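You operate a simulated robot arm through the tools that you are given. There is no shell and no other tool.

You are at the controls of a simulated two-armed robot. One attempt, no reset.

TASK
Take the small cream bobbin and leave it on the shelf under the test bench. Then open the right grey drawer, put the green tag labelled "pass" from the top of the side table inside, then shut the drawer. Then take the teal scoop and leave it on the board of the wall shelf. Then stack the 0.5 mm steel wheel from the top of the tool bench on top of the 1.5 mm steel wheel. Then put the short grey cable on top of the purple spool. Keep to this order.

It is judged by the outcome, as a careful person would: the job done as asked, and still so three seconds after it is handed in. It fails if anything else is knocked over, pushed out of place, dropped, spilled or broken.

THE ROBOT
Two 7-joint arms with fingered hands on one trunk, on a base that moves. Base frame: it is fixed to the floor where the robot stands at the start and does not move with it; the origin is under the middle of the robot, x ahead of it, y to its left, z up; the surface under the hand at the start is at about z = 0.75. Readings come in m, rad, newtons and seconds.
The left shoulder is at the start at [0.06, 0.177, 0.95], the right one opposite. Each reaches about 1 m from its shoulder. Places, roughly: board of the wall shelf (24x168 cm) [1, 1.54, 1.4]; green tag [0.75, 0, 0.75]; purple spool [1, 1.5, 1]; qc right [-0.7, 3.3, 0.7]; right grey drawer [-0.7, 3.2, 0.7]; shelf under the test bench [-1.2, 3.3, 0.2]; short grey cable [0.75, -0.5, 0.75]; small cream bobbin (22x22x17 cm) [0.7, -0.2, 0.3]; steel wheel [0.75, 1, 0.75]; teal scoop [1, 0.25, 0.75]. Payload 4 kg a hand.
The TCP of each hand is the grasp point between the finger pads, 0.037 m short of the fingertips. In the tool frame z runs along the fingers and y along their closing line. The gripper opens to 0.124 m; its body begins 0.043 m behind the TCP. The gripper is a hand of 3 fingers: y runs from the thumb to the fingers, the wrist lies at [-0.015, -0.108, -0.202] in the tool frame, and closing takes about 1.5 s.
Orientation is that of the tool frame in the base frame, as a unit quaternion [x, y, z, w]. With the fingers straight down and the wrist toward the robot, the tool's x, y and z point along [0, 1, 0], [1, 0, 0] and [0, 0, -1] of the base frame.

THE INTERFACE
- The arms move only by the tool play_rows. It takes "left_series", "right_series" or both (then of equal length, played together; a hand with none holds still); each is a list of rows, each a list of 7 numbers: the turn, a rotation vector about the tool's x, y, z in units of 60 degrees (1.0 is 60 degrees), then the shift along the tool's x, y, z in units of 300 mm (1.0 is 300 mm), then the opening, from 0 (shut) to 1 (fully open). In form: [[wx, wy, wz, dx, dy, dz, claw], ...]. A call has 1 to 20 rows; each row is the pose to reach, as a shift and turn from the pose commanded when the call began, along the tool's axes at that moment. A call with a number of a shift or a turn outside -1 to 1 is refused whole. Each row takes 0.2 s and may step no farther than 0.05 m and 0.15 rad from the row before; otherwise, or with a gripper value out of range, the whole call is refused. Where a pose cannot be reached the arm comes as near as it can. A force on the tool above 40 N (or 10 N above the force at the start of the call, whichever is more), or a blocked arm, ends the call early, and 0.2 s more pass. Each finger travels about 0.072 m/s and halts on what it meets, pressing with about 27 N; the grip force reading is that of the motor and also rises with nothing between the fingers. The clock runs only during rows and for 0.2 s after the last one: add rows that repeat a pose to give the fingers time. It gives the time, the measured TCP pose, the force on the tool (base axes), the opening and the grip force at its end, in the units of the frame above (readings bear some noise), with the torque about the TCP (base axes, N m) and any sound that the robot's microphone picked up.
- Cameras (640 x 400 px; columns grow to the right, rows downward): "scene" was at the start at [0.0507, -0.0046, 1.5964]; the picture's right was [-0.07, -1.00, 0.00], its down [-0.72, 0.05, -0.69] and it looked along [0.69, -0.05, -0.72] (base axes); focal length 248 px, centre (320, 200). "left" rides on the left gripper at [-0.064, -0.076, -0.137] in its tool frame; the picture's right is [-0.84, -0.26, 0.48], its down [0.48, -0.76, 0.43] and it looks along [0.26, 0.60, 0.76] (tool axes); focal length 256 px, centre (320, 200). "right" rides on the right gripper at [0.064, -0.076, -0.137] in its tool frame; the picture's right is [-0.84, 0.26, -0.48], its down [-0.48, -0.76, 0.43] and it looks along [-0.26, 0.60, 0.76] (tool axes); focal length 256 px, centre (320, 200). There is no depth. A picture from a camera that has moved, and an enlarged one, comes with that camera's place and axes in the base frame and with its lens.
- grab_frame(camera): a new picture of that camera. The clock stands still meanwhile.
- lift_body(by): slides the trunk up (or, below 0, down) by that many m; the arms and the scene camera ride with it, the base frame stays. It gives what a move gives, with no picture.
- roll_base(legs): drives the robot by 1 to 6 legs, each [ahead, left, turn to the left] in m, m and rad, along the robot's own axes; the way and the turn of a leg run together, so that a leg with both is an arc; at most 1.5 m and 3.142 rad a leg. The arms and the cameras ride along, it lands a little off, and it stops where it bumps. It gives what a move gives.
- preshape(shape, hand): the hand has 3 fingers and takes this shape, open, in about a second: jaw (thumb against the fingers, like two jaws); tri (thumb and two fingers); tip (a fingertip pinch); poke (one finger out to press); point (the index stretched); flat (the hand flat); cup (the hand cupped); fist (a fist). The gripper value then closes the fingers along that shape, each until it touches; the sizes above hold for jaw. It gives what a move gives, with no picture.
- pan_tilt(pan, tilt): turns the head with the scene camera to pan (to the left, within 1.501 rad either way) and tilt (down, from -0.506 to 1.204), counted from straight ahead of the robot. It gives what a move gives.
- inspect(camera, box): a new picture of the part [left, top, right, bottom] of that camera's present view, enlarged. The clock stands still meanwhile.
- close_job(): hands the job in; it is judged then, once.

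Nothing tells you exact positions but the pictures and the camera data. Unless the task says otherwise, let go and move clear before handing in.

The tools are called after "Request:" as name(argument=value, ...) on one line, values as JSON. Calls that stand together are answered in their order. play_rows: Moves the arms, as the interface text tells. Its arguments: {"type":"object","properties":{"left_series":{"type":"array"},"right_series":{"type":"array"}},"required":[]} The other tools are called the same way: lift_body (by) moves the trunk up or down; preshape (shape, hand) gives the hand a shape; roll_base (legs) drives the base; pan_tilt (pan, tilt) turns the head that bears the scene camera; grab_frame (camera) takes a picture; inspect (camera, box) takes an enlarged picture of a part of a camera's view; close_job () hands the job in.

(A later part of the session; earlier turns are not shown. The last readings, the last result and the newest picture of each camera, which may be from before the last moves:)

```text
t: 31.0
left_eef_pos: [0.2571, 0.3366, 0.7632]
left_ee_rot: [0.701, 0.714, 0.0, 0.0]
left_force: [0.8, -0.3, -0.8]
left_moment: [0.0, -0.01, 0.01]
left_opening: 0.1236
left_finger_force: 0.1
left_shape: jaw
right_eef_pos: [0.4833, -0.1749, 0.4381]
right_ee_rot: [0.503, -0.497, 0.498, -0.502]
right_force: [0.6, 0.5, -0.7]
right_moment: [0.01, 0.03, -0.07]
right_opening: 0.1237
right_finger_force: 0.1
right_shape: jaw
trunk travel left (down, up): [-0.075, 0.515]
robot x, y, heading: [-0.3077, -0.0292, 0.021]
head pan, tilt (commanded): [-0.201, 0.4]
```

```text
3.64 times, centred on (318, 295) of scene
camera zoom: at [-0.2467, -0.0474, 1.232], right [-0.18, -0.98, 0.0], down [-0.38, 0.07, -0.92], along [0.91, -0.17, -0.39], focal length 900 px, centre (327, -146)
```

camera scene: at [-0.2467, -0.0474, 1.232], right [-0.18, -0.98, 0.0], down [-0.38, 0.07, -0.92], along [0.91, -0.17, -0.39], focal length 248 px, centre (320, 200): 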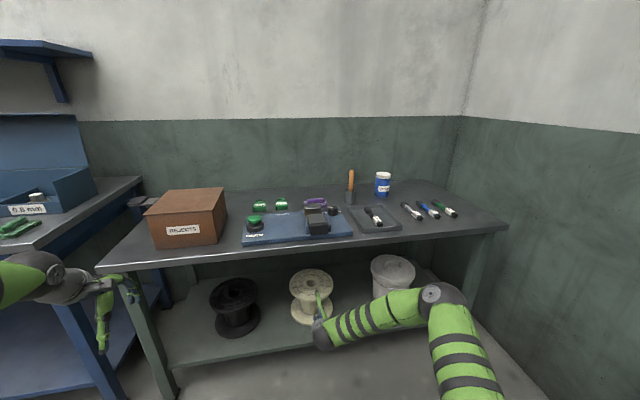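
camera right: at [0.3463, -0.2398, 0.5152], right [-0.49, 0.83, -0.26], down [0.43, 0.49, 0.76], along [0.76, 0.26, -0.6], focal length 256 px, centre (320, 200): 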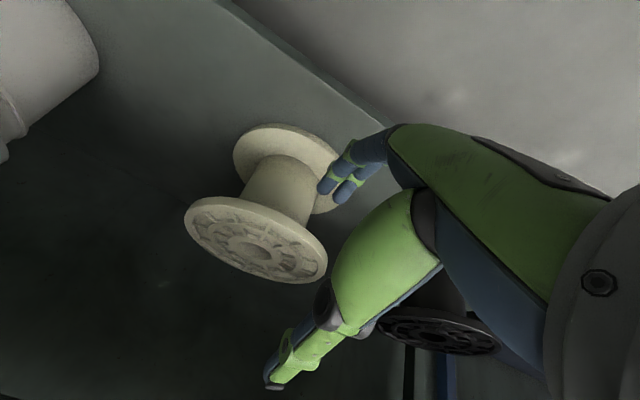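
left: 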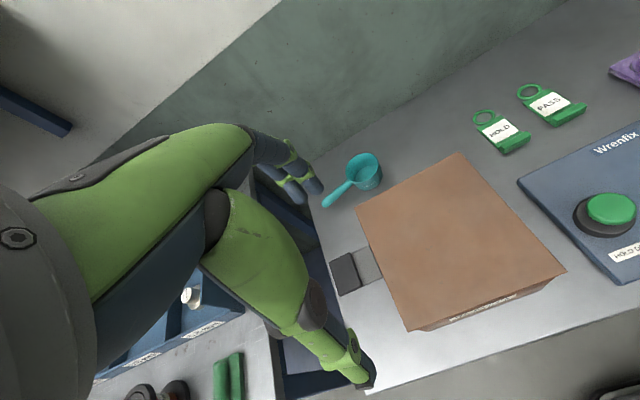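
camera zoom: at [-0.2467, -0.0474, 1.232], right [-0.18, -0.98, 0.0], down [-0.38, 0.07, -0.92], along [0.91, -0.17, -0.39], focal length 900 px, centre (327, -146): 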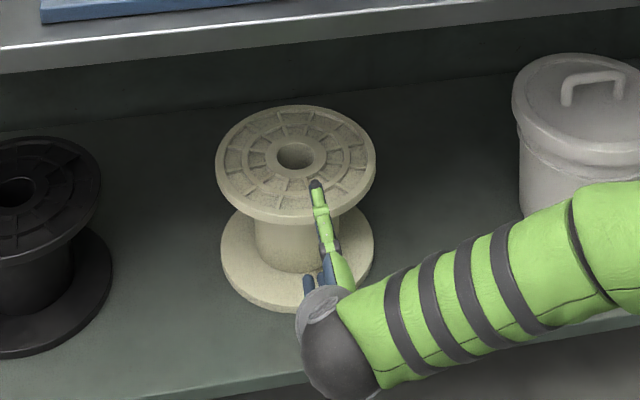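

Flange spans about z 0.342–0.357. Lowering the hand to z≈0.35 in front of the rim at y≈-0.19.

Request:
play_rows(right_series=[[0, 0, 0, 0.015, 0.07, 0, 1], [0, 0, 0, 0.03, 0.15, 0, 1], [0, 0, 0, 0.045, 0.22, 0, 1], [0, 0, 0, 0.05, 0.287, 0, 1], [0, 0, 0, 0.05, 0.287, 0.06, 1]])

Request:
grab_frame(camera="right")

Request:
inspect(camera="scene", box=[250, 220, 410, 350])

```text
t: 32.2
left_eef_pos: [0.2568, 0.3362, 0.7637]
left_ee_rot: [0.701, 0.713, -0.001, 0.0]
left_force: [0.0, -1.0, 0.2]
left_moment: [0.01, -0.01, -0.03]
left_opening: 0.1236
left_finger_force: 0.0
left_shape: jaw
right_eef_pos: [0.5031, -0.1914, 0.3544]
right_ee_rot: [0.503, -0.497, 0.497, -0.503]
right_force: [0.9, 0.1, 0.6]
right_moment: [-0.01, -0.01, 0.0]
right_opening: 0.1239
right_finger_force: 0.0
right_shape: jaw
trunk travel left (down, up): [-0.075, 0.515]
robot x, y, heading: [-0.3093, -0.0311, 0.018]
head pan, tilt (commanded): [-0.201, 0.4]
```

```text
taken
camera right: at [0.3663, -0.2559, 0.4303], right [-0.49, 0.83, -0.26], down [0.43, 0.49, 0.76], along [0.76, 0.26, -0.6], focal length 256 px, centre (320, 200)
```

right: 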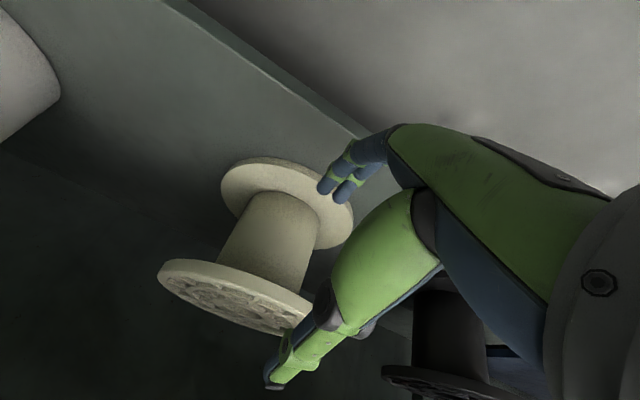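

```text
3.08 times, centred on (330, 285) of scene
camera zoom: at [-0.2466, -0.0474, 1.232], right [-0.18, -0.98, 0.0], down [-0.38, 0.07, -0.92], along [0.91, -0.17, -0.39], focal length 762 px, centre (289, -62)
```

zoom: 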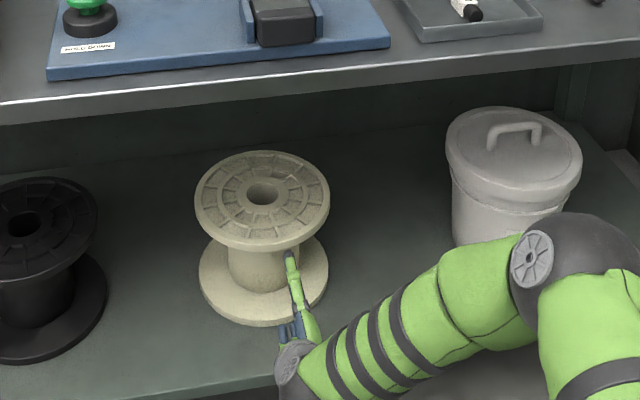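

Estimates put the bobbin centre at x≈0.715–0.735. I'll slide the open hand forward around the rim in steps and check by camera.

Request:
play_rows(right_series=[[0, 0, 0, 0, 0, 0.08, 1], [0, 0, 0, 0, 0, 0.16, 1], [0, 0, 0, 0, 0, 0.24, 1], [0, 0, 0, 0, 0, 0.3, 1]])

Request:
inspect(camera="right", box=[150, 110, 470, 400])

Request:
inspect(camera="scene", box=[250, 220, 410, 350])

```text
t: 33.2
left_eef_pos: [0.2569, 0.3362, 0.7627]
left_ee_rot: [0.701, 0.714, 0.0, 0.0]
left_force: [-0.3, 0.3, -0.8]
left_moment: [0.02, 0.0, 0.0]
left_opening: 0.1236
left_finger_force: 0.1
left_shape: jaw
right_eef_pos: [0.5904, -0.1908, 0.3525]
right_ee_rot: [0.502, -0.498, 0.499, -0.501]
right_force: [-0.4, -0.2, 0.4]
right_moment: [0.0, -0.02, 0.0]
right_opening: 0.1241
right_finger_force: 0.1
right_shape: jaw
trunk travel left (down, up): [-0.075, 0.515]
robot x, y, heading: [-0.3073, -0.0311, 0.018]
head pan, tilt (commanded): [-0.201, 0.4]
```

```text
1.38 times, centred on (310, 255) of right
camera zoom: at [0.454, -0.2556, 0.4293], right [-0.49, 0.83, -0.26], down [0.43, 0.49, 0.76], along [0.76, 0.26, -0.6], focal length 353 px, centre (334, 124)
```

zoom: 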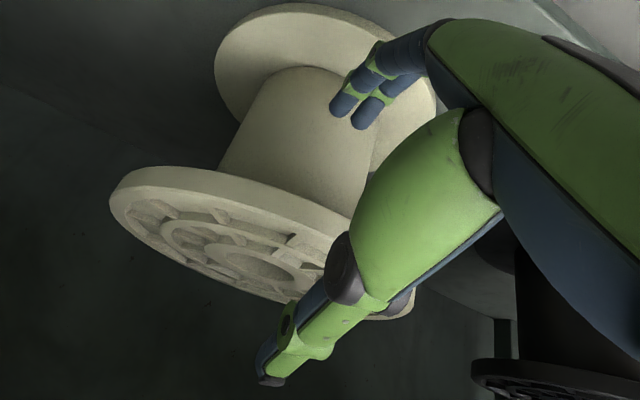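

```text
3.08 times, centred on (330, 285) of scene
camera zoom: at [-0.2466, -0.0474, 1.232], right [-0.18, -0.98, 0.0], down [-0.38, 0.07, -0.92], along [0.91, -0.17, -0.39], focal length 762 px, centre (289, -62)
```

zoom: 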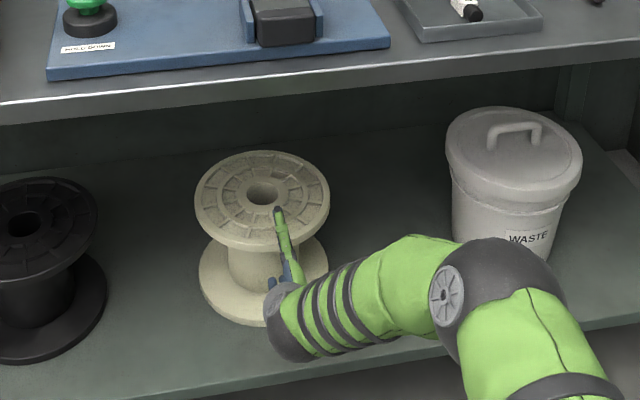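

Thumb is above and fingers below the flange. Advancing another 3 cm gently.

Request:
play_rows(right_series=[[0, 0, 0, 0, 0, 0.03, 1], [0, 0, 0, 0, 0, 0.06, 1], [0, 0, 0, 0, 0, 0.09, 1]])

Request:
inspect(camera="right", box=[150, 110, 470, 400])

Request:
inspect(camera="scene", box=[280, 250, 360, 350])

```text
t: 34.0
left_eef_pos: [0.2564, 0.3363, 0.7634]
left_ee_rot: [0.701, 0.713, 0.0, 0.0]
left_force: [-0.3, -0.6, 0.9]
left_moment: [-0.03, -0.04, -0.01]
left_opening: 0.1238
left_finger_force: 0.0
left_shape: jaw
right_eef_pos: [0.6195, -0.1877, 0.3545]
right_ee_rot: [0.503, -0.497, 0.498, -0.502]
right_force: [0.6, 0.1, 0.8]
right_moment: [0.02, -0.02, -0.01]
right_opening: 0.1237
right_finger_force: 0.1
right_shape: jaw
trunk travel left (down, up): [-0.075, 0.515]
robot x, y, heading: [-0.3064, -0.0296, 0.018]
head pan, tilt (commanded): [-0.201, 0.4]
```

```text
1.38 times, centred on (310, 255) of right
camera zoom: at [0.482, -0.2532, 0.4302], right [-0.49, 0.83, -0.26], down [0.43, 0.49, 0.76], along [0.76, 0.26, -0.6], focal length 353 px, centre (334, 124)
```

zoom: 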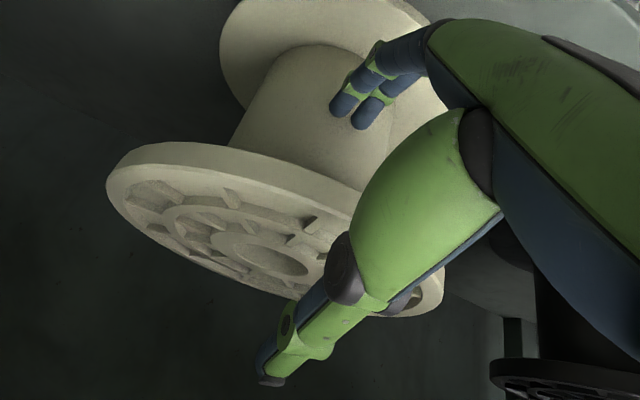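

```text
4.00 times, centred on (320, 300) of scene
camera zoom: at [-0.2466, -0.0474, 1.232], right [-0.18, -0.98, 0.0], down [-0.38, 0.07, -0.92], along [0.91, -0.17, -0.39], focal length 990 px, centre (320, -200)
```

zoom: 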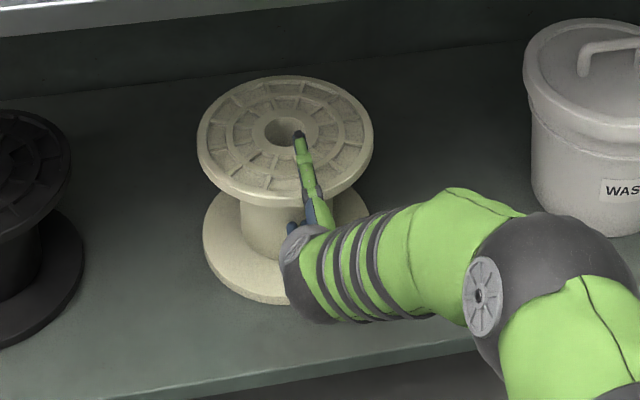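

No contact yet. Advancing 1 cm at a time, checking force.

Request:
play_rows(right_series=[[0, 0, 0, 0, 0, 0.02, 1], [0, 0, 0, 0, 0, 0.04, 1]])

Request:
inspect(camera="right", box=[150, 110, 470, 400])

```text
t: 34.6
left_eef_pos: [0.2573, 0.3359, 0.7631]
left_ee_rot: [0.701, 0.713, -0.001, 0.001]
left_force: [-0.7, 0.1, -0.3]
left_moment: [-0.01, 0.03, 0.0]
left_opening: 0.1237
left_finger_force: 0.2
left_shape: jaw
right_eef_pos: [0.6315, -0.1886, 0.3536]
right_ee_rot: [0.503, -0.497, 0.498, -0.502]
right_force: [-2.1, -0.5, 0.2]
right_moment: [0.01, 0.12, 0.02]
right_opening: 0.1238
right_finger_force: 0.1
right_shape: jaw
trunk travel left (down, up): [-0.075, 0.515]
robot x, y, heading: [-0.3081, -0.0287, 0.023]
head pan, tilt (commanded): [-0.201, 0.4]
```

```text
1.38 times, centred on (310, 255) of right
camera zoom: at [0.4943, -0.2534, 0.4295], right [-0.49, 0.83, -0.26], down [0.43, 0.49, 0.76], along [0.76, 0.26, -0.6], focal length 353 px, centre (334, 124)
```

zoom: 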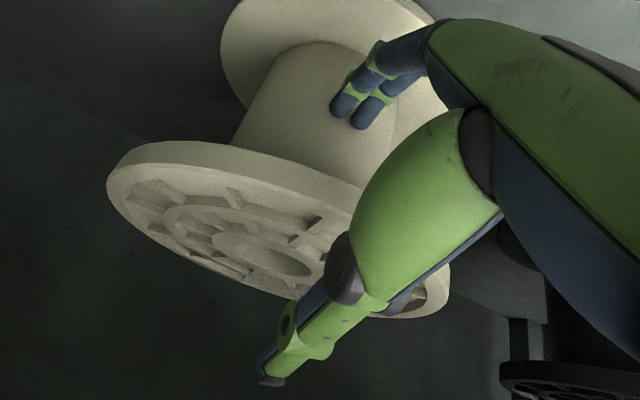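

Light touch of fingertips on the core (2 N), so the core front is at x≈0.667. Backing off 4 mm, then closing on the rim.

Request:
play_rows(right_series=[[0, 0, 0, 0, 0, -0.015, 1], [0, 0, 0, 0, 0, -0.015, 0.8], [0, 0, 0, 0, 0, -0.015, 0.6], [0, 0, 0, 0, 0, -0.015, 0.4], [0, 0, 0, 0, 0, -0.015, 0.2], [0, 0, 0, 0, 0, -0.015, 0.0], [0, 0, 0, 0, 0, -0.015, 0.0], [0, 0, 0, 0, 0, -0.015, 0.0], [0, 0, 0, 0, 0, -0.015, 0.0], [0, 0, 0, 0, 0, -0.015, 0.0], [0, 0, 0, 0, 0, -0.015, 0.0], [0, 0, 0, 0, 0, -0.015, 0.0]])

Request:
inspect(camera="right", box=[150, 110, 470, 400])

Request:
inspect(camera="scene", box=[280, 250, 360, 350])

```text
t: 37.2
left_eef_pos: [0.2573, 0.3352, 0.764]
left_ee_rot: [0.701, 0.713, 0.0, 0.0]
left_force: [0.2, 0.4, 1.5]
left_moment: [0.01, 0.0, 0.01]
left_opening: 0.1238
left_finger_force: 0.0
left_shape: jaw
right_eef_pos: [0.6262, -0.1885, 0.3537]
right_ee_rot: [0.503, -0.497, 0.498, -0.502]
right_force: [-3.5, -0.5, 5.1]
right_moment: [-0.07, 1.1, -0.03]
right_opening: 0.0291
right_finger_force: 26.8
right_shape: jaw
trunk travel left (down, up): [-0.075, 0.515]
robot x, y, heading: [-0.3078, -0.0295, 0.02]
head pan, tilt (commanded): [-0.201, 0.4]
```

```text
1.38 times, centred on (310, 255) of right
camera zoom: at [0.4893, -0.2533, 0.4299], right [-0.49, 0.83, -0.26], down [0.43, 0.49, 0.76], along [0.76, 0.26, -0.6], focal length 353 px, centre (334, 124)
```

zoom: 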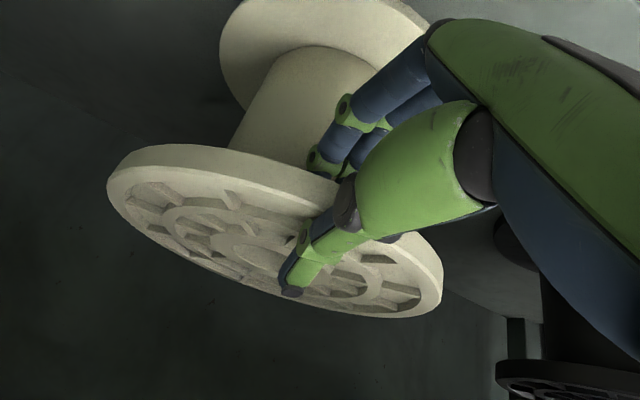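

```text
4.00 times, centred on (320, 300) of scene
camera zoom: at [-0.247, -0.0473, 1.232], right [-0.18, -0.98, 0.0], down [-0.38, 0.07, -0.92], along [0.91, -0.17, -0.39], focal length 990 px, centre (320, -200)
```

zoom: 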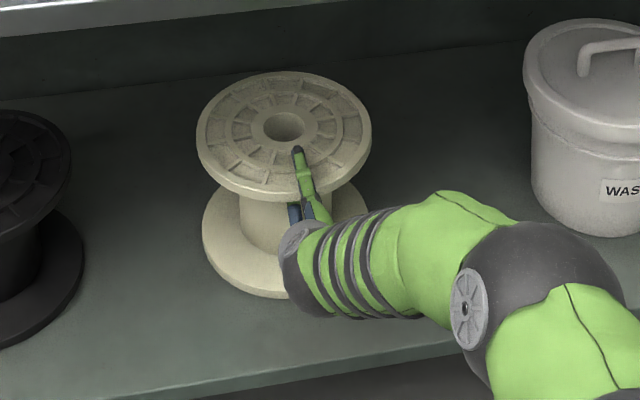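

Gripped with ~27 N on the rim (opening 2.9 cm). Test lift of 3 cm.

Request:
play_rows(right_series=[[0, 0, 0, 0, -0.02, 0, 0], [0, 0, 0, 0, -0.04, 0, 0], [0, 0, 0, 0, -0.06, 0, 0], [0, 0, 0, 0, -0.08, 0, 0], [0, 0, 0, 0, -0.1, 0, 0], [0, 0, 0, 0, -0.1, 0, 0]])

Request:
inspect(camera="right", box=[150, 110, 470, 400])

Request:
inspect(camera="scene", box=[260, 220, 400, 350])

```text
t: 38.6
left_eef_pos: [0.2571, 0.3367, 0.7633]
left_ee_rot: [0.701, 0.713, 0.0, 0.0]
left_force: [0.3, -0.7, 0.4]
left_moment: [-0.01, -0.02, 0.0]
left_opening: 0.1237
left_finger_force: 0.1
left_shape: jaw
right_eef_pos: [0.6261, -0.1888, 0.3823]
right_ee_rot: [0.504, -0.497, 0.497, -0.502]
right_force: [1.3, 0.8, -5.8]
right_moment: [-0.04, 0.59, -0.01]
right_opening: 0.0218
right_finger_force: 27.4
right_shape: jaw
trunk travel left (down, up): [-0.075, 0.515]
robot x, y, heading: [-0.3102, -0.0355, 0.018]
head pan, tilt (commanded): [-0.201, 0.4]
```

```text
1.38 times, centred on (310, 255) of right
camera zoom: at [0.489, -0.253, 0.4584], right [-0.49, 0.83, -0.26], down [0.43, 0.49, 0.76], along [0.76, 0.26, -0.6], focal length 353 px, centre (334, 124)
```

zoom: 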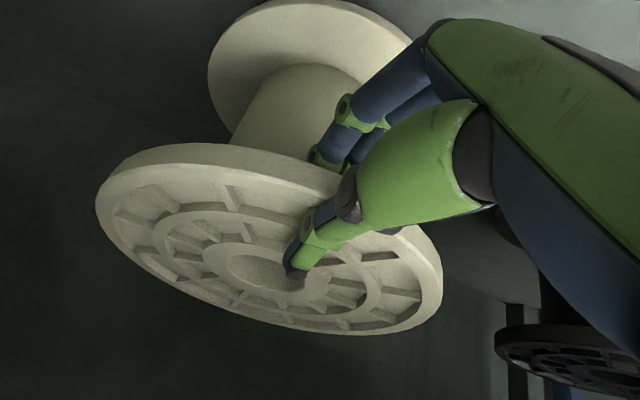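

```text
3.08 times, centred on (330, 285) of scene
camera zoom: at [-0.246, -0.0474, 1.2319], right [-0.18, -0.98, 0.0], down [-0.38, 0.07, -0.92], along [0.91, -0.17, -0.39], focal length 762 px, centre (289, -62)
```

zoom: 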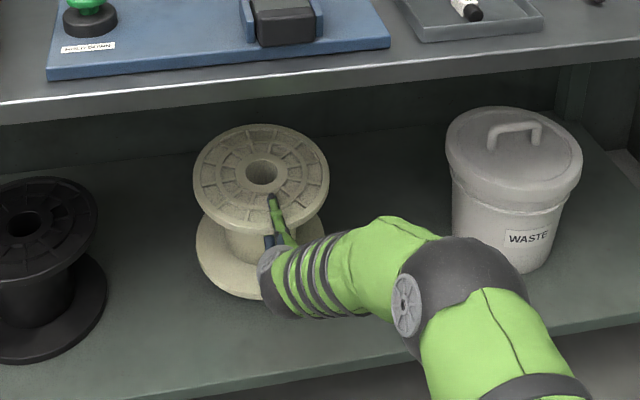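

Tool carries −5.8 N and 0.59 N·m — matching a ~0.6 kg bobbin fully held. Lifting a further 5 cm to confirm.

Request:
play_rows(right_series=[[0, 0, 0, 0, -0.03, 0, 0], [0, 0, 0, 0, -0.06, 0, 0], [0, 0, 0, 0, -0.09, 0, 0], [0, 0, 0, 0, -0.12, 0, 0], [0, 0, 0, 0, -0.15, 0, 0], [0, 0, 0, 0, -0.17, 0, 0]])

Request:
grab_frame(camera="right")

Request:
inspect(camera="scene", box=[240, 200, 400, 350])

```text
t: 40.0
left_eef_pos: [0.258, 0.3355, 0.7633]
left_ee_rot: [0.701, 0.713, 0.001, -0.001]
left_force: [0.4, -0.6, -0.1]
left_moment: [0.0, -0.01, 0.0]
left_opening: 0.1236
left_finger_force: 0.1
left_shape: jaw
right_eef_pos: [0.6248, -0.1876, 0.4341]
right_ee_rot: [0.503, -0.497, 0.498, -0.502]
right_force: [0.5, 0.2, -4.5]
right_moment: [-0.05, 0.63, 0.03]
right_opening: 0.0218
right_finger_force: 26.9
right_shape: jaw
trunk travel left (down, up): [-0.075, 0.515]
robot x, y, heading: [-0.3075, -0.0318, 0.014]
head pan, tilt (commanded): [-0.201, 0.4]
```

```text
taken
camera right: at [0.4886, -0.2519, 0.5109], right [-0.49, 0.83, -0.26], down [0.43, 0.49, 0.76], along [0.76, 0.26, -0.6], focal length 256 px, centre (320, 200)
```

right: 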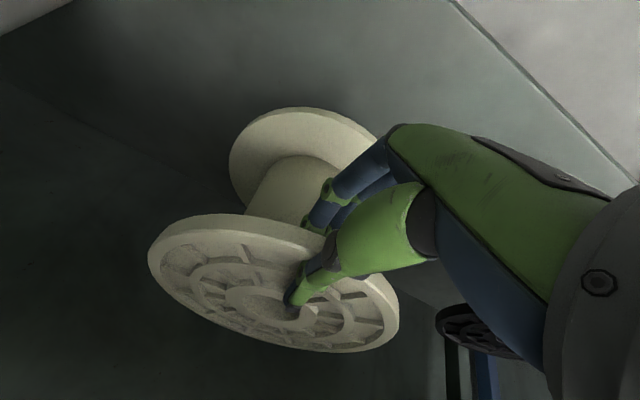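

```text
2.67 times, centred on (320, 275) of scene
camera zoom: at [-0.246, -0.0474, 1.2319], right [-0.18, -0.98, 0.0], down [-0.38, 0.07, -0.92], along [0.91, -0.17, -0.39], focal length 660 px, centre (320, 0)
```

zoom: 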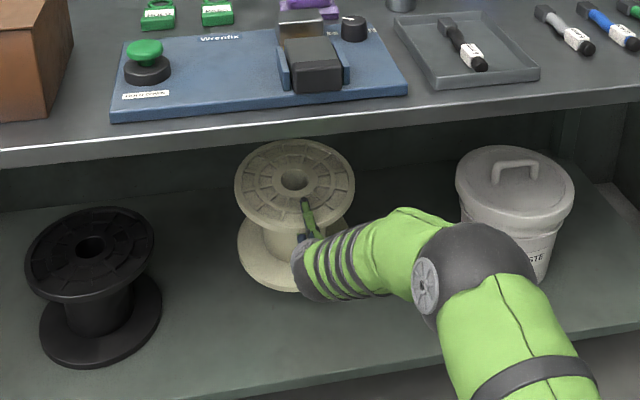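

The bobbin is held securely with only a slight tilt. I'll back straight out from under the table, then shift left away from the crate and turn toward the test bench.

Request:
roll_base(legs=[[-0.4, 0, 0], [-0.3, 0.25, 0]])

Request:
grab_frame(camera="scene")

```text
t: 44.6
left_eef_pos: [-0.4551, 0.5724, 0.7644]
left_ee_rot: [0.701, 0.714, -0.001, 0.0]
left_force: [-0.4, -0.3, 0.0]
left_moment: [-0.01, 0.01, 0.0]
left_opening: 0.1239
left_finger_force: 0.0
left_shape: jaw
right_eef_pos: [-0.0865, 0.0479, 0.4347]
right_ee_rot: [0.504, -0.496, 0.497, -0.503]
right_force: [1.1, 0.2, -5.0]
right_moment: [-0.07, 0.63, 0.01]
right_opening: 0.0213
right_finger_force: 27.0
right_shape: jaw
trunk travel left (down, up): [-0.075, 0.515]
robot x, y, heading: [-1.0201, 0.2016, 0.018]
head pan, tilt (commanded): [-0.201, 0.4]
```

```text
taken
camera scene: at [-0.9566, 0.1873, 1.232], right [-0.18, -0.98, 0.0], down [-0.38, 0.07, -0.92], along [0.91, -0.17, -0.39], focal length 248 px, centre (320, 200)
```

scene: 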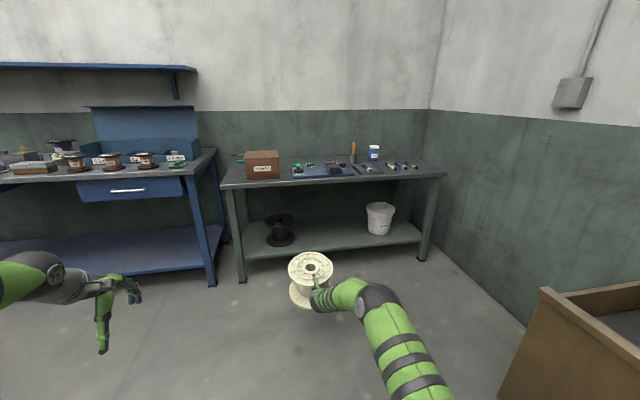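

Bobbin is out, nothing disturbed. Turning left to face the test bench.

Request:
roll_base(legs=[[0, 0, 1.55]])

Request:
pan_tilt(pan=0, tilt=0.3)

Request:
grab_frame(camera="scene")

```text
t: 48.8
left_eef_pos: [-1.3913, 0.7659, 0.7631]
left_ee_rot: [-0.014, 1.0, 0.0, 0.0]
left_force: [-0.2, 0.5, -0.3]
left_moment: [-0.04, 0.0, 0.0]
left_opening: 0.1236
left_finger_force: 0.2
left_shape: jaw
right_eef_pos: [-0.8729, 1.1389, 0.4342]
right_ee_rot: [0.707, 0.009, -0.007, -0.707]
right_force: [0.0, -0.9, -5.8]
right_moment: [-0.62, 0.0, -0.03]
right_opening: 0.0217
right_finger_force: 26.8
right_shape: jaw
trunk travel left (down, up): [-0.075, 0.515]
robot x, y, heading: [-1.0194, 0.2054, 1.602]
head pan, tilt (commanded): [-0.201, 0.4]
```

```text
t: 49.6
left_eef_pos: [-1.3916, 0.7651, 0.7623]
left_ee_rot: [-0.013, 1.0, 0.001, 0.0]
left_force: [-0.7, -0.5, 0.5]
left_moment: [-0.04, -0.02, 0.01]
left_opening: 0.1236
left_finger_force: 0.1
left_shape: jaw
right_eef_pos: [-0.8724, 1.1392, 0.4341]
right_ee_rot: [0.708, 0.009, -0.007, -0.706]
right_force: [-0.7, 0.3, -5.6]
right_moment: [-0.63, -0.04, -0.01]
right_opening: 0.0216
right_finger_force: 27.6
right_shape: jaw
trunk travel left (down, up): [-0.075, 0.515]
robot x, y, heading: [-1.0206, 0.2034, 1.606]
head pan, tilt (commanded): [0.0, 0.3]
```

```text
taken
camera scene: at [-1.0202, 0.2687, 1.2412], right [1.0, 0.03, 0.0], down [0.01, -0.3, -0.95], along [-0.03, 0.95, -0.3], focal length 248 px, centre (320, 200)
```

scene: 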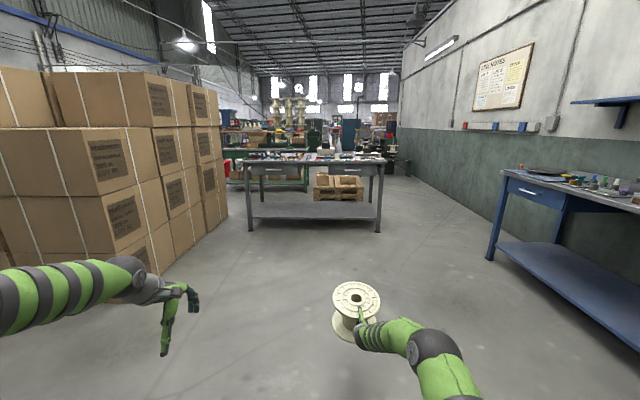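

I see the test bench with left and right grey drawers and an empty lower shelf. Zooming for details.

Request:
inspect(camera="scene", box=[230, 140, 400, 246])

```text
3.76 times, centred on (315, 193) of scene
camera zoom: at [-1.0202, 0.2687, 1.2412], right [1.0, 0.03, 0.0], down [0.01, -0.3, -0.95], along [-0.03, 0.95, -0.3], focal length 932 px, centre (339, 226)
```

zoom: 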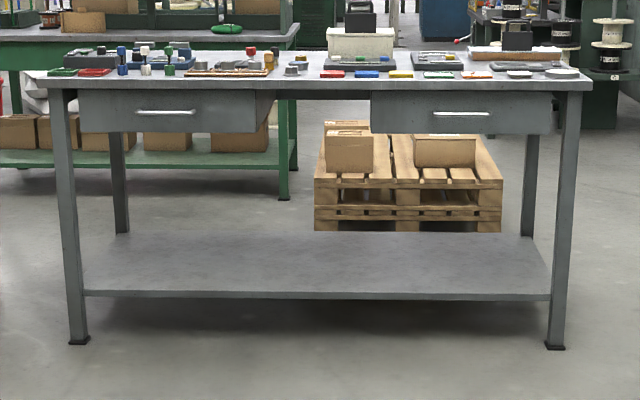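

The shelf top is at z≈0.18, spanning y 3.02–3.62; the gap between drawers (x −1.35…−1.01) is a good spot. Driving toward it, stopping short to re-measure.

Request:
roll_base(legs=[[0, 0, -0.035], [1.0, 0.32, 0], [0.6, 0, 0]])

Request:
pan_tilt(pan=-0.15, tilt=0.55)

Request:
grab_frame(camera="scene")

Request:
grab_frame(camera="right")

```text
t: 58.3
left_eef_pos: [-1.6663, 2.3794, 0.7639]
left_ee_rot: [0.005, 1.0, 0.0, 0.0]
left_force: [-0.4, -0.8, 0.4]
left_moment: [0.02, 0.02, -0.02]
left_opening: 0.1236
left_finger_force: 0.1
left_shape: jaw
right_eef_pos: [-1.1326, 2.7312, 0.4351]
right_ee_rot: [0.707, -0.007, 0.008, -0.707]
right_force: [-1.1, 0.1, -4.8]
right_moment: [-0.62, -0.02, -0.03]
right_opening: 0.0217
right_finger_force: 27.6
right_shape: jaw
trunk travel left (down, up): [-0.075, 0.515]
robot x, y, heading: [-1.3171, 1.8017, 1.559]
head pan, tilt (commanded): [0.0, 0.3]
```

```text
t: 59.1
left_eef_pos: [-1.6667, 2.3799, 0.7632]
left_ee_rot: [0.007, 1.0, 0.001, 0.0]
left_force: [-0.3, 0.4, -0.4]
left_moment: [0.0, 0.01, 0.0]
left_opening: 0.1236
left_finger_force: 0.0
left_shape: jaw
right_eef_pos: [-1.1319, 2.7304, 0.4339]
right_ee_rot: [0.708, -0.006, 0.007, -0.706]
right_force: [-0.1, 0.0, -4.7]
right_moment: [-0.65, -0.01, 0.05]
right_opening: 0.0215
right_finger_force: 26.7
right_shape: jaw
trunk travel left (down, up): [-0.075, 0.515]
robot x, y, heading: [-1.3184, 1.8025, 1.559]
head pan, tilt (commanded): [-0.15, 0.55]
```

```text
taken
camera scene: at [-1.3025, 1.8634, 1.2183], right [0.99, -0.16, 0.0], down [-0.08, -0.52, -0.85], along [0.14, 0.84, -0.52], focal length 248 px, centre (320, 200)
```

scene: 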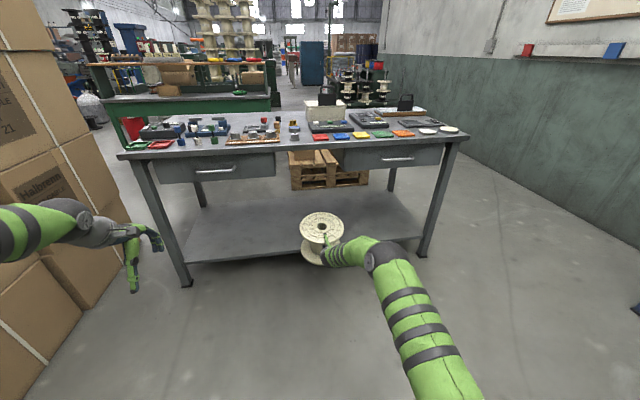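

```text
taken
camera right: at [-1.0722, 2.5942, 0.5102], right [-0.85, -0.47, -0.26], down [-0.48, 0.45, 0.76], along [-0.24, 0.76, -0.6], focal length 256 px, centre (320, 200)
```

right: 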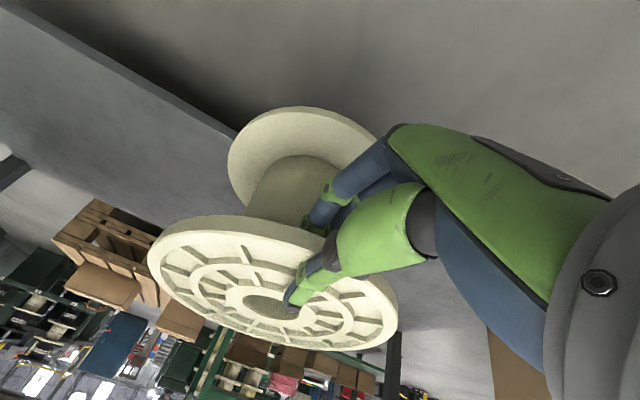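

Position is good. I'll pull the left hand back a bit so it stays clear of the left drawer handle, then drive the bobbin in over the shelf.

Request:
play_rows(left_series=[[0, 0, 0, 0, -0.1, 0, 1], [0, 0, 0, 0, -0.2, 0, 1], [0, 0, 0, 0, -0.3, 0, 1], [0, 0, 0, 0, -0.4, 0, 1], [0, 0, 0, 0, -0.45, 0, 1]])

Request:
roll_base(legs=[[0.3, 0, 0]])

Request:
grab_frame(camera="scene")

Request:
grab_frame(camera="right")

```text
t: 60.3
left_eef_pos: [-1.6687, 2.2459, 0.7643]
left_ee_rot: [0.007, 1.0, 0.0, 0.001]
left_force: [0.8, 0.3, -0.1]
left_moment: [-0.02, 0.01, -0.02]
left_opening: 0.1239
left_finger_force: 0.1
left_shape: jaw
right_eef_pos: [-1.1322, 2.7316, 0.4348]
right_ee_rot: [0.707, -0.007, 0.007, -0.707]
right_force: [0.3, -0.4, -6.2]
right_moment: [-0.62, 0.0, 0.03]
right_opening: 0.0215
right_finger_force: 27.1
right_shape: jaw
trunk travel left (down, up): [-0.075, 0.515]
robot x, y, heading: [-1.3184, 1.8043, 1.555]
head pan, tilt (commanded): [-0.15, 0.55]
```

```text
t: 62.4
left_eef_pos: [-1.6627, 2.5528, 0.7633]
left_ee_rot: [0.009, 1.0, 0.0, 0.0]
left_force: [0.3, 0.4, -0.1]
left_moment: [0.03, 0.02, 0.0]
left_opening: 0.1237
left_finger_force: 0.2
left_shape: jaw
right_eef_pos: [-1.1236, 3.0352, 0.433]
right_ee_rot: [-0.707, 0.008, -0.008, 0.707]
right_force: [-0.8, 0.1, -5.9]
right_moment: [-0.62, 0.0, 0.02]
right_opening: 0.0216
right_finger_force: 26.9
right_shape: jaw
trunk travel left (down, up): [-0.075, 0.515]
robot x, y, heading: [-1.31, 2.1099, 1.55]
head pan, tilt (commanded): [-0.15, 0.55]
```

```text
taken
camera scene: at [-1.2978, 2.1686, 1.2182], right [0.99, -0.17, 0.0], down [-0.09, -0.52, -0.85], along [0.14, 0.84, -0.52], focal length 248 px, centre (320, 200)
```

scene: 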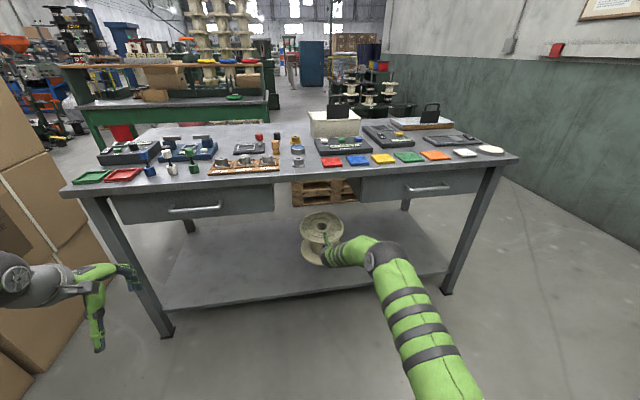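

```text
taken
camera right: at [-1.0642, 2.8984, 0.5103], right [-0.85, -0.46, -0.26], down [-0.47, 0.45, 0.76], along [-0.24, 0.77, -0.6], focal length 256 px, centre (320, 200)
```

right: 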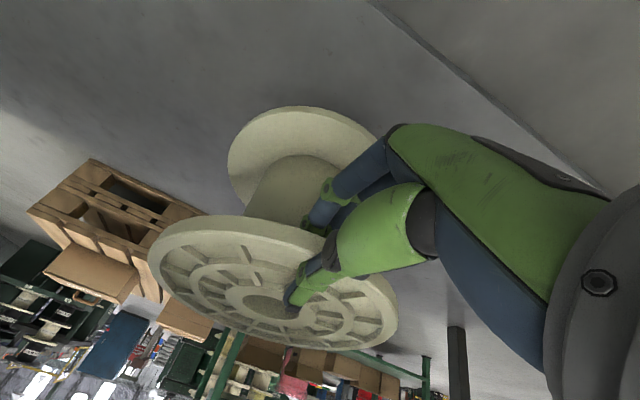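

Shelf front edge is at y≈2.98. Another 10 cm forward puts the bobbin well inside.

Request:
roll_base(legs=[[0.1, 0, 0]])

Request:
inspect(camera="scene", box=[220, 180, 460, 330])

Request:
grab_frame(camera="right")

```text
t: 63.5
left_eef_pos: [-1.6594, 2.6511, 0.765]
left_ee_rot: [0.009, 1.0, 0.0, 0.0]
left_force: [-0.3, 0.1, -0.9]
left_moment: [0.02, 0.02, 0.0]
left_opening: 0.1237
left_finger_force: 0.0
left_shape: jaw
right_eef_pos: [-1.1203, 3.1331, 0.4329]
right_ee_rot: [0.707, -0.01, 0.01, -0.707]
right_force: [0.1, -0.3, -4.7]
right_moment: [-0.61, 0.01, -0.02]
right_opening: 0.0213
right_finger_force: 26.7
right_shape: jaw
trunk travel left (down, up): [-0.075, 0.515]
robot x, y, heading: [-1.3111, 2.2039, 1.549]
head pan, tilt (commanded): [-0.15, 0.55]
```

```text
2.67 times, centred on (340, 255) of scene
camera zoom: at [-1.296, 2.2659, 1.2182], right [0.99, -0.17, 0.0], down [-0.09, -0.52, -0.85], along [0.14, 0.84, -0.52], focal length 660 px, centre (267, 53)
```

zoom: 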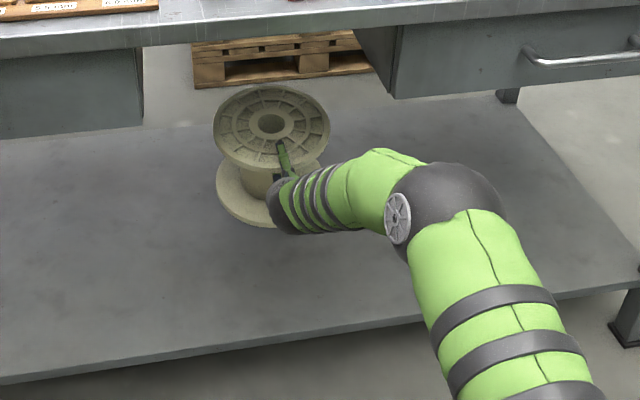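

```text
taken
camera right: at [-1.0607, 2.9951, 0.5102], right [-0.85, -0.46, -0.26], down [-0.47, 0.45, 0.76], along [-0.23, 0.77, -0.6], focal length 256 px, centre (320, 200)
```

right: 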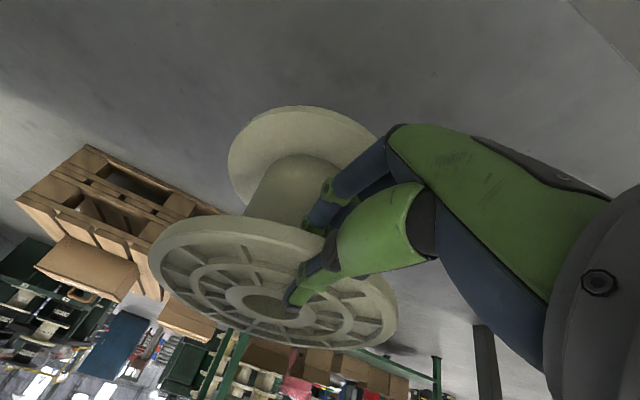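

The bobbin hangs over the shelf. Levelling it (small pitch) and lowering 5 cm.

Request:
play_rows(right_series=[[-0.02, 0, 0, 0, 0.03, 0, 0], [-0.04, 0, 0, 0, 0.07, 0, 0], [-0.06, 0, 0, 0, 0.11, 0, 0], [-0.075, 0, 0, 0, 0.15, 0, 0], [-0.075, 0, 0, 0, 0.17, 0, 0]])

Request:
inspect(camera="scene", box=[260, 190, 420, 290])

Request:
grab_frame(camera="right")

```text
t: 64.7
left_eef_pos: [-1.6601, 2.6519, 0.7642]
left_ee_rot: [0.01, 1.0, 0.0, 0.0]
left_force: [-0.5, 0.0, -0.3]
left_moment: [-0.02, -0.02, 0.0]
left_opening: 0.1237
left_finger_force: 0.1
left_shape: jaw
right_eef_pos: [-1.119, 3.1348, 0.3811]
right_ee_rot: [0.735, -0.009, 0.009, -0.678]
right_force: [0.0, 0.0, -5.1]
right_moment: [-0.61, 0.0, -0.01]
right_opening: 0.0213
right_finger_force: 27.1
right_shape: jaw
trunk travel left (down, up): [-0.075, 0.515]
robot x, y, heading: [-1.3105, 2.2047, 1.552]
head pan, tilt (commanded): [-0.15, 0.55]
```

```text
4.00 times, centred on (340, 240) of scene
camera zoom: at [-1.296, 2.266, 1.2183], right [0.99, -0.17, 0.0], down [-0.09, -0.52, -0.85], along [0.14, 0.84, -0.52], focal length 990 px, centre (240, 40)
```

zoom: 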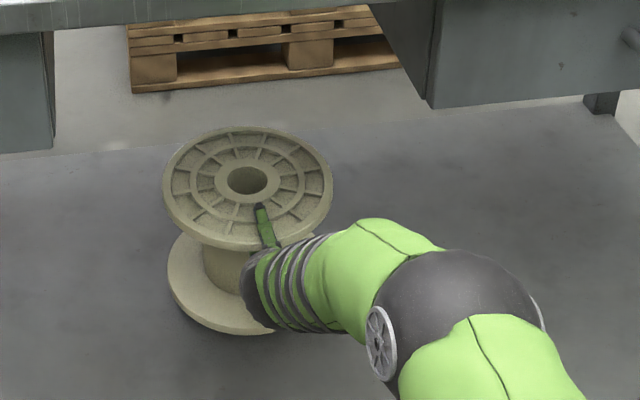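

```text
taken
camera right: at [-1.0594, 3.0035, 0.4687], right [-0.85, -0.48, -0.22], down [-0.47, 0.51, 0.72], along [-0.24, 0.72, -0.66], focal length 256 px, centre (320, 200)
```

right: 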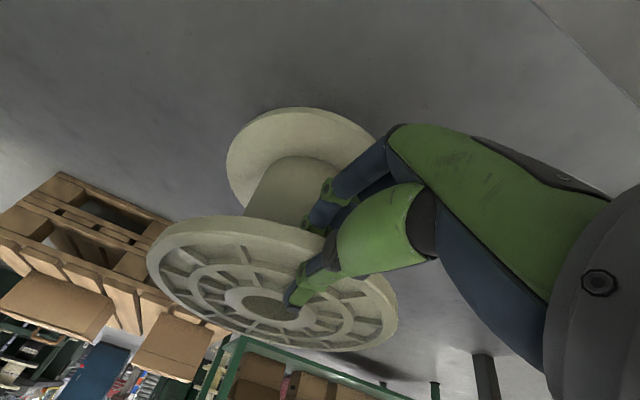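

Now level. Lowering by 1.5 cm, then small steps while watching the vertical force.

Request:
play_rows(right_series=[[0, 0, 0, 0, 0.015, 0.001, 0], [0, 0, 0, 0, 0.03, 0.002, 0], [0, 0, 0, 0, 0.04, 0.003, 0]])

Request:
play_rows(right_series=[[0, 0, 0, 0, 0.01, 0.001, 0], [0, 0, 0, 0, 0.02, 0.002, 0]])

```text
t: 65.5
left_eef_pos: [-1.6592, 2.6517, 0.7635]
left_ee_rot: [0.01, 1.0, 0.0, 0.0]
left_force: [0.2, -0.4, 0.6]
left_moment: [0.03, -0.02, -0.03]
left_opening: 0.1239
left_finger_force: 0.0
left_shape: jaw
right_eef_pos: [-1.1192, 3.1339, 0.3706]
right_ee_rot: [0.735, -0.01, 0.01, -0.678]
right_force: [0.9, -0.2, -5.7]
right_moment: [-0.59, -0.01, 0.0]
right_opening: 0.0217
right_finger_force: 26.8
right_shape: jaw
trunk travel left (down, up): [-0.075, 0.515]
robot x, y, heading: [-1.3085, 2.205, 1.55]
head pan, tilt (commanded): [-0.15, 0.55]
```

```text
t: 66.1
left_eef_pos: [-1.6599, 2.6515, 0.7649]
left_ee_rot: [0.009, 1.0, 0.0, 0.0]
left_force: [-0.4, 0.6, 0.9]
left_moment: [-0.02, 0.0, -0.01]
left_opening: 0.1234
left_finger_force: 0.0
left_shape: jaw
right_eef_pos: [-1.1192, 3.1325, 0.3645]
right_ee_rot: [0.735, -0.009, 0.009, -0.678]
right_force: [0.7, -0.6, -5.4]
right_moment: [-0.61, -0.04, -0.05]
right_opening: 0.0215
right_finger_force: 27.0
right_shape: jaw
trunk travel left (down, up): [-0.075, 0.515]
robot x, y, heading: [-1.3133, 2.2072, 1.551]
head pan, tilt (commanded): [-0.15, 0.55]
```

Request:
play_rows(right_series=[[0, 0, 0, 0, 0.01, 0.001, 0], [0, 0, 0, 0, 0.02, 0.002, 0]])

Request:
play_rows(right_series=[[0, 0, 0, 0, 0.007, 0.001, 0], [0, 0, 0, 0, 0.014, 0.001, 0]])

```text
t: 66.7
left_eef_pos: [-1.6599, 2.6522, 0.7656]
left_ee_rot: [0.01, 1.0, -0.001, 0.001]
left_force: [-0.9, -0.3, -0.4]
left_moment: [0.02, -0.01, -0.02]
left_opening: 0.1239
left_finger_force: 0.0
left_shape: jaw
right_eef_pos: [-1.1204, 3.1343, 0.3588]
right_ee_rot: [0.735, -0.009, 0.009, -0.678]
right_force: [-0.1, -0.1, -5.3]
right_moment: [-0.65, 0.0, -0.01]
right_opening: 0.0214
right_finger_force: 27.4
right_shape: jaw
trunk travel left (down, up): [-0.075, 0.515]
robot x, y, heading: [-1.3093, 2.2058, 1.55]
head pan, tilt (commanded): [-0.15, 0.55]
```

```text
t: 67.3
left_eef_pos: [-1.6597, 2.6512, 0.7651]
left_ee_rot: [0.01, 1.0, 0.0, 0.0]
left_force: [0.4, -0.2, 0.1]
left_moment: [-0.03, 0.0, 0.01]
left_opening: 0.1234
left_finger_force: 0.0
left_shape: jaw
right_eef_pos: [-1.1203, 3.1321, 0.3538]
right_ee_rot: [0.735, -0.009, 0.009, -0.678]
right_force: [1.1, -0.2, -5.2]
right_moment: [-0.58, 0.01, -0.01]
right_opening: 0.0213
right_finger_force: 27.2
right_shape: jaw
trunk travel left (down, up): [-0.075, 0.515]
robot x, y, heading: [-1.3075, 2.2091, 1.549]
head pan, tilt (commanded): [-0.15, 0.55]
```

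No contact yet at z=0.354; I'll check the gap from the camera and continue slowly.

Request:
inspect(camera="scene", box=[270, 200, 370, 290])

Request:
play_rows(right_series=[[0, 0, 0, 0, 0.01, 0.001, 0], [0, 0, 0, 0, 0.02, 0.002, 0]])

Request:
play_rows(right_series=[[0, 0, 0, 0, 0.01, 0.001, 0], [0, 0, 0, 0, 0.02, 0.002, 0]])

```text
4.44 times, centred on (320, 245) of scene
camera zoom: at [-1.296, 2.266, 1.2182], right [0.99, -0.17, 0.0], down [-0.09, -0.52, -0.85], along [0.14, 0.84, -0.52], focal length 1100 px, centre (320, 0)
```

zoom: 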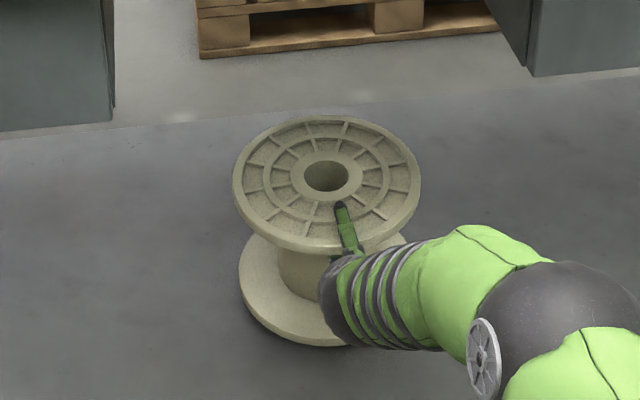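

```text
t: 67.9
left_eef_pos: [-1.6593, 2.6517, 0.7637]
left_ee_rot: [0.009, 1.0, 0.0, 0.0]
left_force: [-0.6, -0.3, 0.1]
left_moment: [0.02, 0.02, 0.02]
left_opening: 0.1238
left_finger_force: 0.0
left_shape: jaw
right_eef_pos: [-1.1203, 3.133, 0.3493]
right_ee_rot: [0.735, -0.01, 0.01, -0.678]
right_force: [-0.1, 0.0, -6.1]
right_moment: [-0.63, 0.0, -0.02]
right_opening: 0.0216
right_finger_force: 27.2
right_shape: jaw
trunk travel left (down, up): [-0.075, 0.515]
robot x, y, heading: [-1.3095, 2.2047, 1.551]
head pan, tilt (commanded): [-0.15, 0.55]
```

```text
t: 68.5
left_eef_pos: [-1.6595, 2.6528, 0.764]
left_ee_rot: [0.01, 1.0, 0.0, 0.0]
left_force: [-0.4, -0.3, -0.3]
left_moment: [0.0, -0.03, -0.02]
left_opening: 0.1238
left_finger_force: 0.0
left_shape: jaw
right_eef_pos: [-1.1199, 3.1332, 0.3426]
right_ee_rot: [0.735, -0.01, 0.01, -0.678]
right_force: [-0.1, -0.4, -5.8]
right_moment: [-0.59, -0.01, -0.03]
right_opening: 0.0216
right_finger_force: 26.4
right_shape: jaw
trunk travel left (down, up): [-0.075, 0.515]
robot x, y, heading: [-1.3108, 2.2071, 1.55]
head pan, tilt (commanded): [-0.15, 0.55]
```

Request:
play_rows(right_series=[[0, 0, 0, 0, 0.01, 0.001, 0], [0, 0, 0, 0, 0.02, 0.002, 0]])

Request:
play_rows(right_series=[[0, 0, 0, 0, 0.01, 0.001, 0], [0, 0, 0, 0, 0.02, 0.002, 0]])

Request:
inspect(camera="scene", box=[270, 200, 370, 290])

```text
t: 69.1
left_eef_pos: [-1.66, 2.6513, 0.7645]
left_ee_rot: [0.009, 1.0, -0.001, 0.0]
left_force: [1.1, 0.0, -0.1]
left_moment: [0.0, 0.02, -0.02]
left_opening: 0.1238
left_finger_force: 0.2
left_shape: jaw
right_eef_pos: [-1.1195, 3.1335, 0.3383]
right_ee_rot: [0.735, -0.009, 0.009, -0.678]
right_force: [1.1, -0.5, 0.0]
right_moment: [-0.54, -0.01, -0.02]
right_opening: 0.0217
right_finger_force: 26.6
right_shape: jaw
trunk travel left (down, up): [-0.075, 0.515]
robot x, y, heading: [-1.3119, 2.2062, 1.55]
head pan, tilt (commanded): [-0.15, 0.55]
```

```text
t: 69.7
left_eef_pos: [-1.6589, 2.651, 0.766]
left_ee_rot: [0.009, 1.0, 0.001, 0.0]
left_force: [0.6, 0.0, -0.2]
left_moment: [-0.01, 0.03, -0.04]
left_opening: 0.1236
left_finger_force: 0.1
left_shape: jaw
right_eef_pos: [-1.1189, 3.1345, 0.334]
right_ee_rot: [0.733, -0.009, 0.01, -0.68]
right_force: [3.9, 2.1, 11.9]
right_moment: [-0.22, -0.08, -0.1]
right_opening: 0.0239
right_finger_force: 27.1
right_shape: jaw
trunk travel left (down, up): [-0.075, 0.515]
robot x, y, heading: [-1.3095, 2.2122, 1.556]
head pan, tilt (commanded): [-0.15, 0.55]
```

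```text
4.44 times, centred on (320, 245) of scene
camera zoom: at [-1.2962, 2.2646, 1.2186], right [0.99, -0.17, 0.0], down [-0.09, -0.51, -0.85], along [0.14, 0.84, -0.52], focal length 1100 px, centre (320, 0)
```

zoom: 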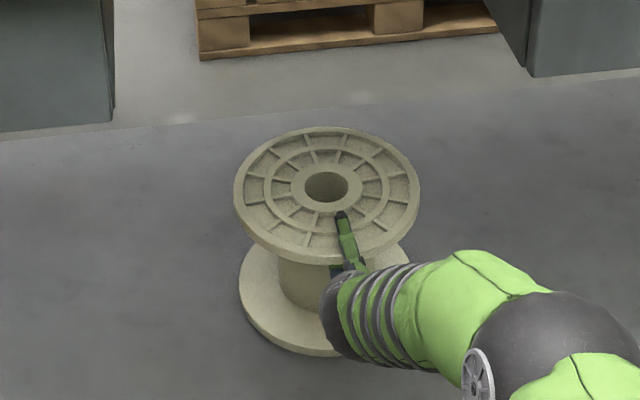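

Touchdown (force went from −5.8 to +12 N). Easing up 2 mm and opening the hand.

Request:
play_rows(right_series=[[0, 0, 0, 0, -0.008, 0, 0], [0, 0, 0, 0, -0.008, 0, 0.2], [0, 0, 0, 0, -0.008, 0, 0.4], [0, 0, 0, 0, -0.008, 0, 0.6], [0, 0, 0, 0, -0.008, 0, 0.8], [0, 0, 0, 0, -0.008, 0, 1], [0, 0, 0, 0, -0.008, 0, 1], [0, 0, 0, 0, -0.008, 0, 1], [0, 0, 0, 0, -0.008, 0, 1], [0, 0, 0, 0, -0.008, 0, 1]])

Request:
inspect(camera="scene", box=[270, 200, 370, 290])

Request:
grab_frame(camera="right")

```text
t: 71.9
left_eef_pos: [-1.6605, 2.6514, 0.7644]
left_ee_rot: [0.01, 1.0, 0.001, 0.0]
left_force: [0.3, 0.0, -0.5]
left_moment: [0.0, 0.0, 0.0]
left_opening: 0.1236
left_finger_force: 0.1
left_shape: jaw
right_eef_pos: [-1.1212, 3.1336, 0.3336]
right_ee_rot: [0.736, -0.009, 0.009, -0.677]
right_force: [-0.2, 0.6, 1.5]
right_moment: [-0.02, -0.01, 0.0]
right_opening: 0.1234
right_finger_force: 0.1
right_shape: jaw
trunk travel left (down, up): [-0.075, 0.515]
robot x, y, heading: [-1.3089, 2.2062, 1.551]
head pan, tilt (commanded): [-0.15, 0.55]
```

```text
4.44 times, centred on (320, 245) of scene
camera zoom: at [-1.2961, 2.2655, 1.2183], right [0.99, -0.17, 0.0], down [-0.09, -0.52, -0.85], along [0.14, 0.84, -0.52], focal length 1100 px, centre (320, 0)
```

zoom: 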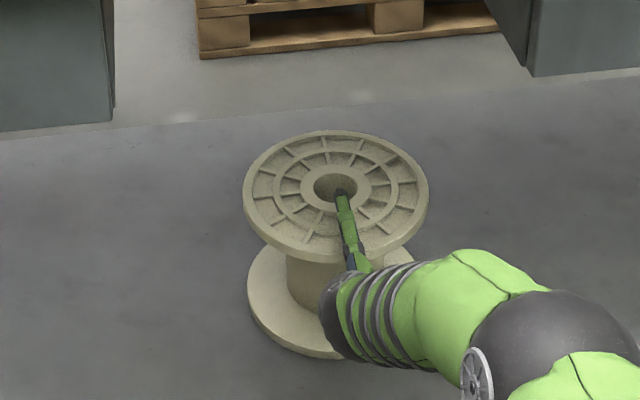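

```text
taken
camera right: at [-1.0607, 3.0024, 0.4203], right [-0.85, -0.48, -0.22], down [-0.47, 0.51, 0.72], along [-0.24, 0.72, -0.66], focal length 256 px, centre (320, 200)
```

right: 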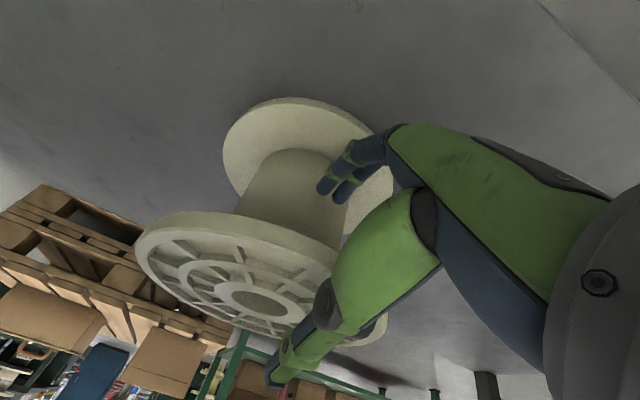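

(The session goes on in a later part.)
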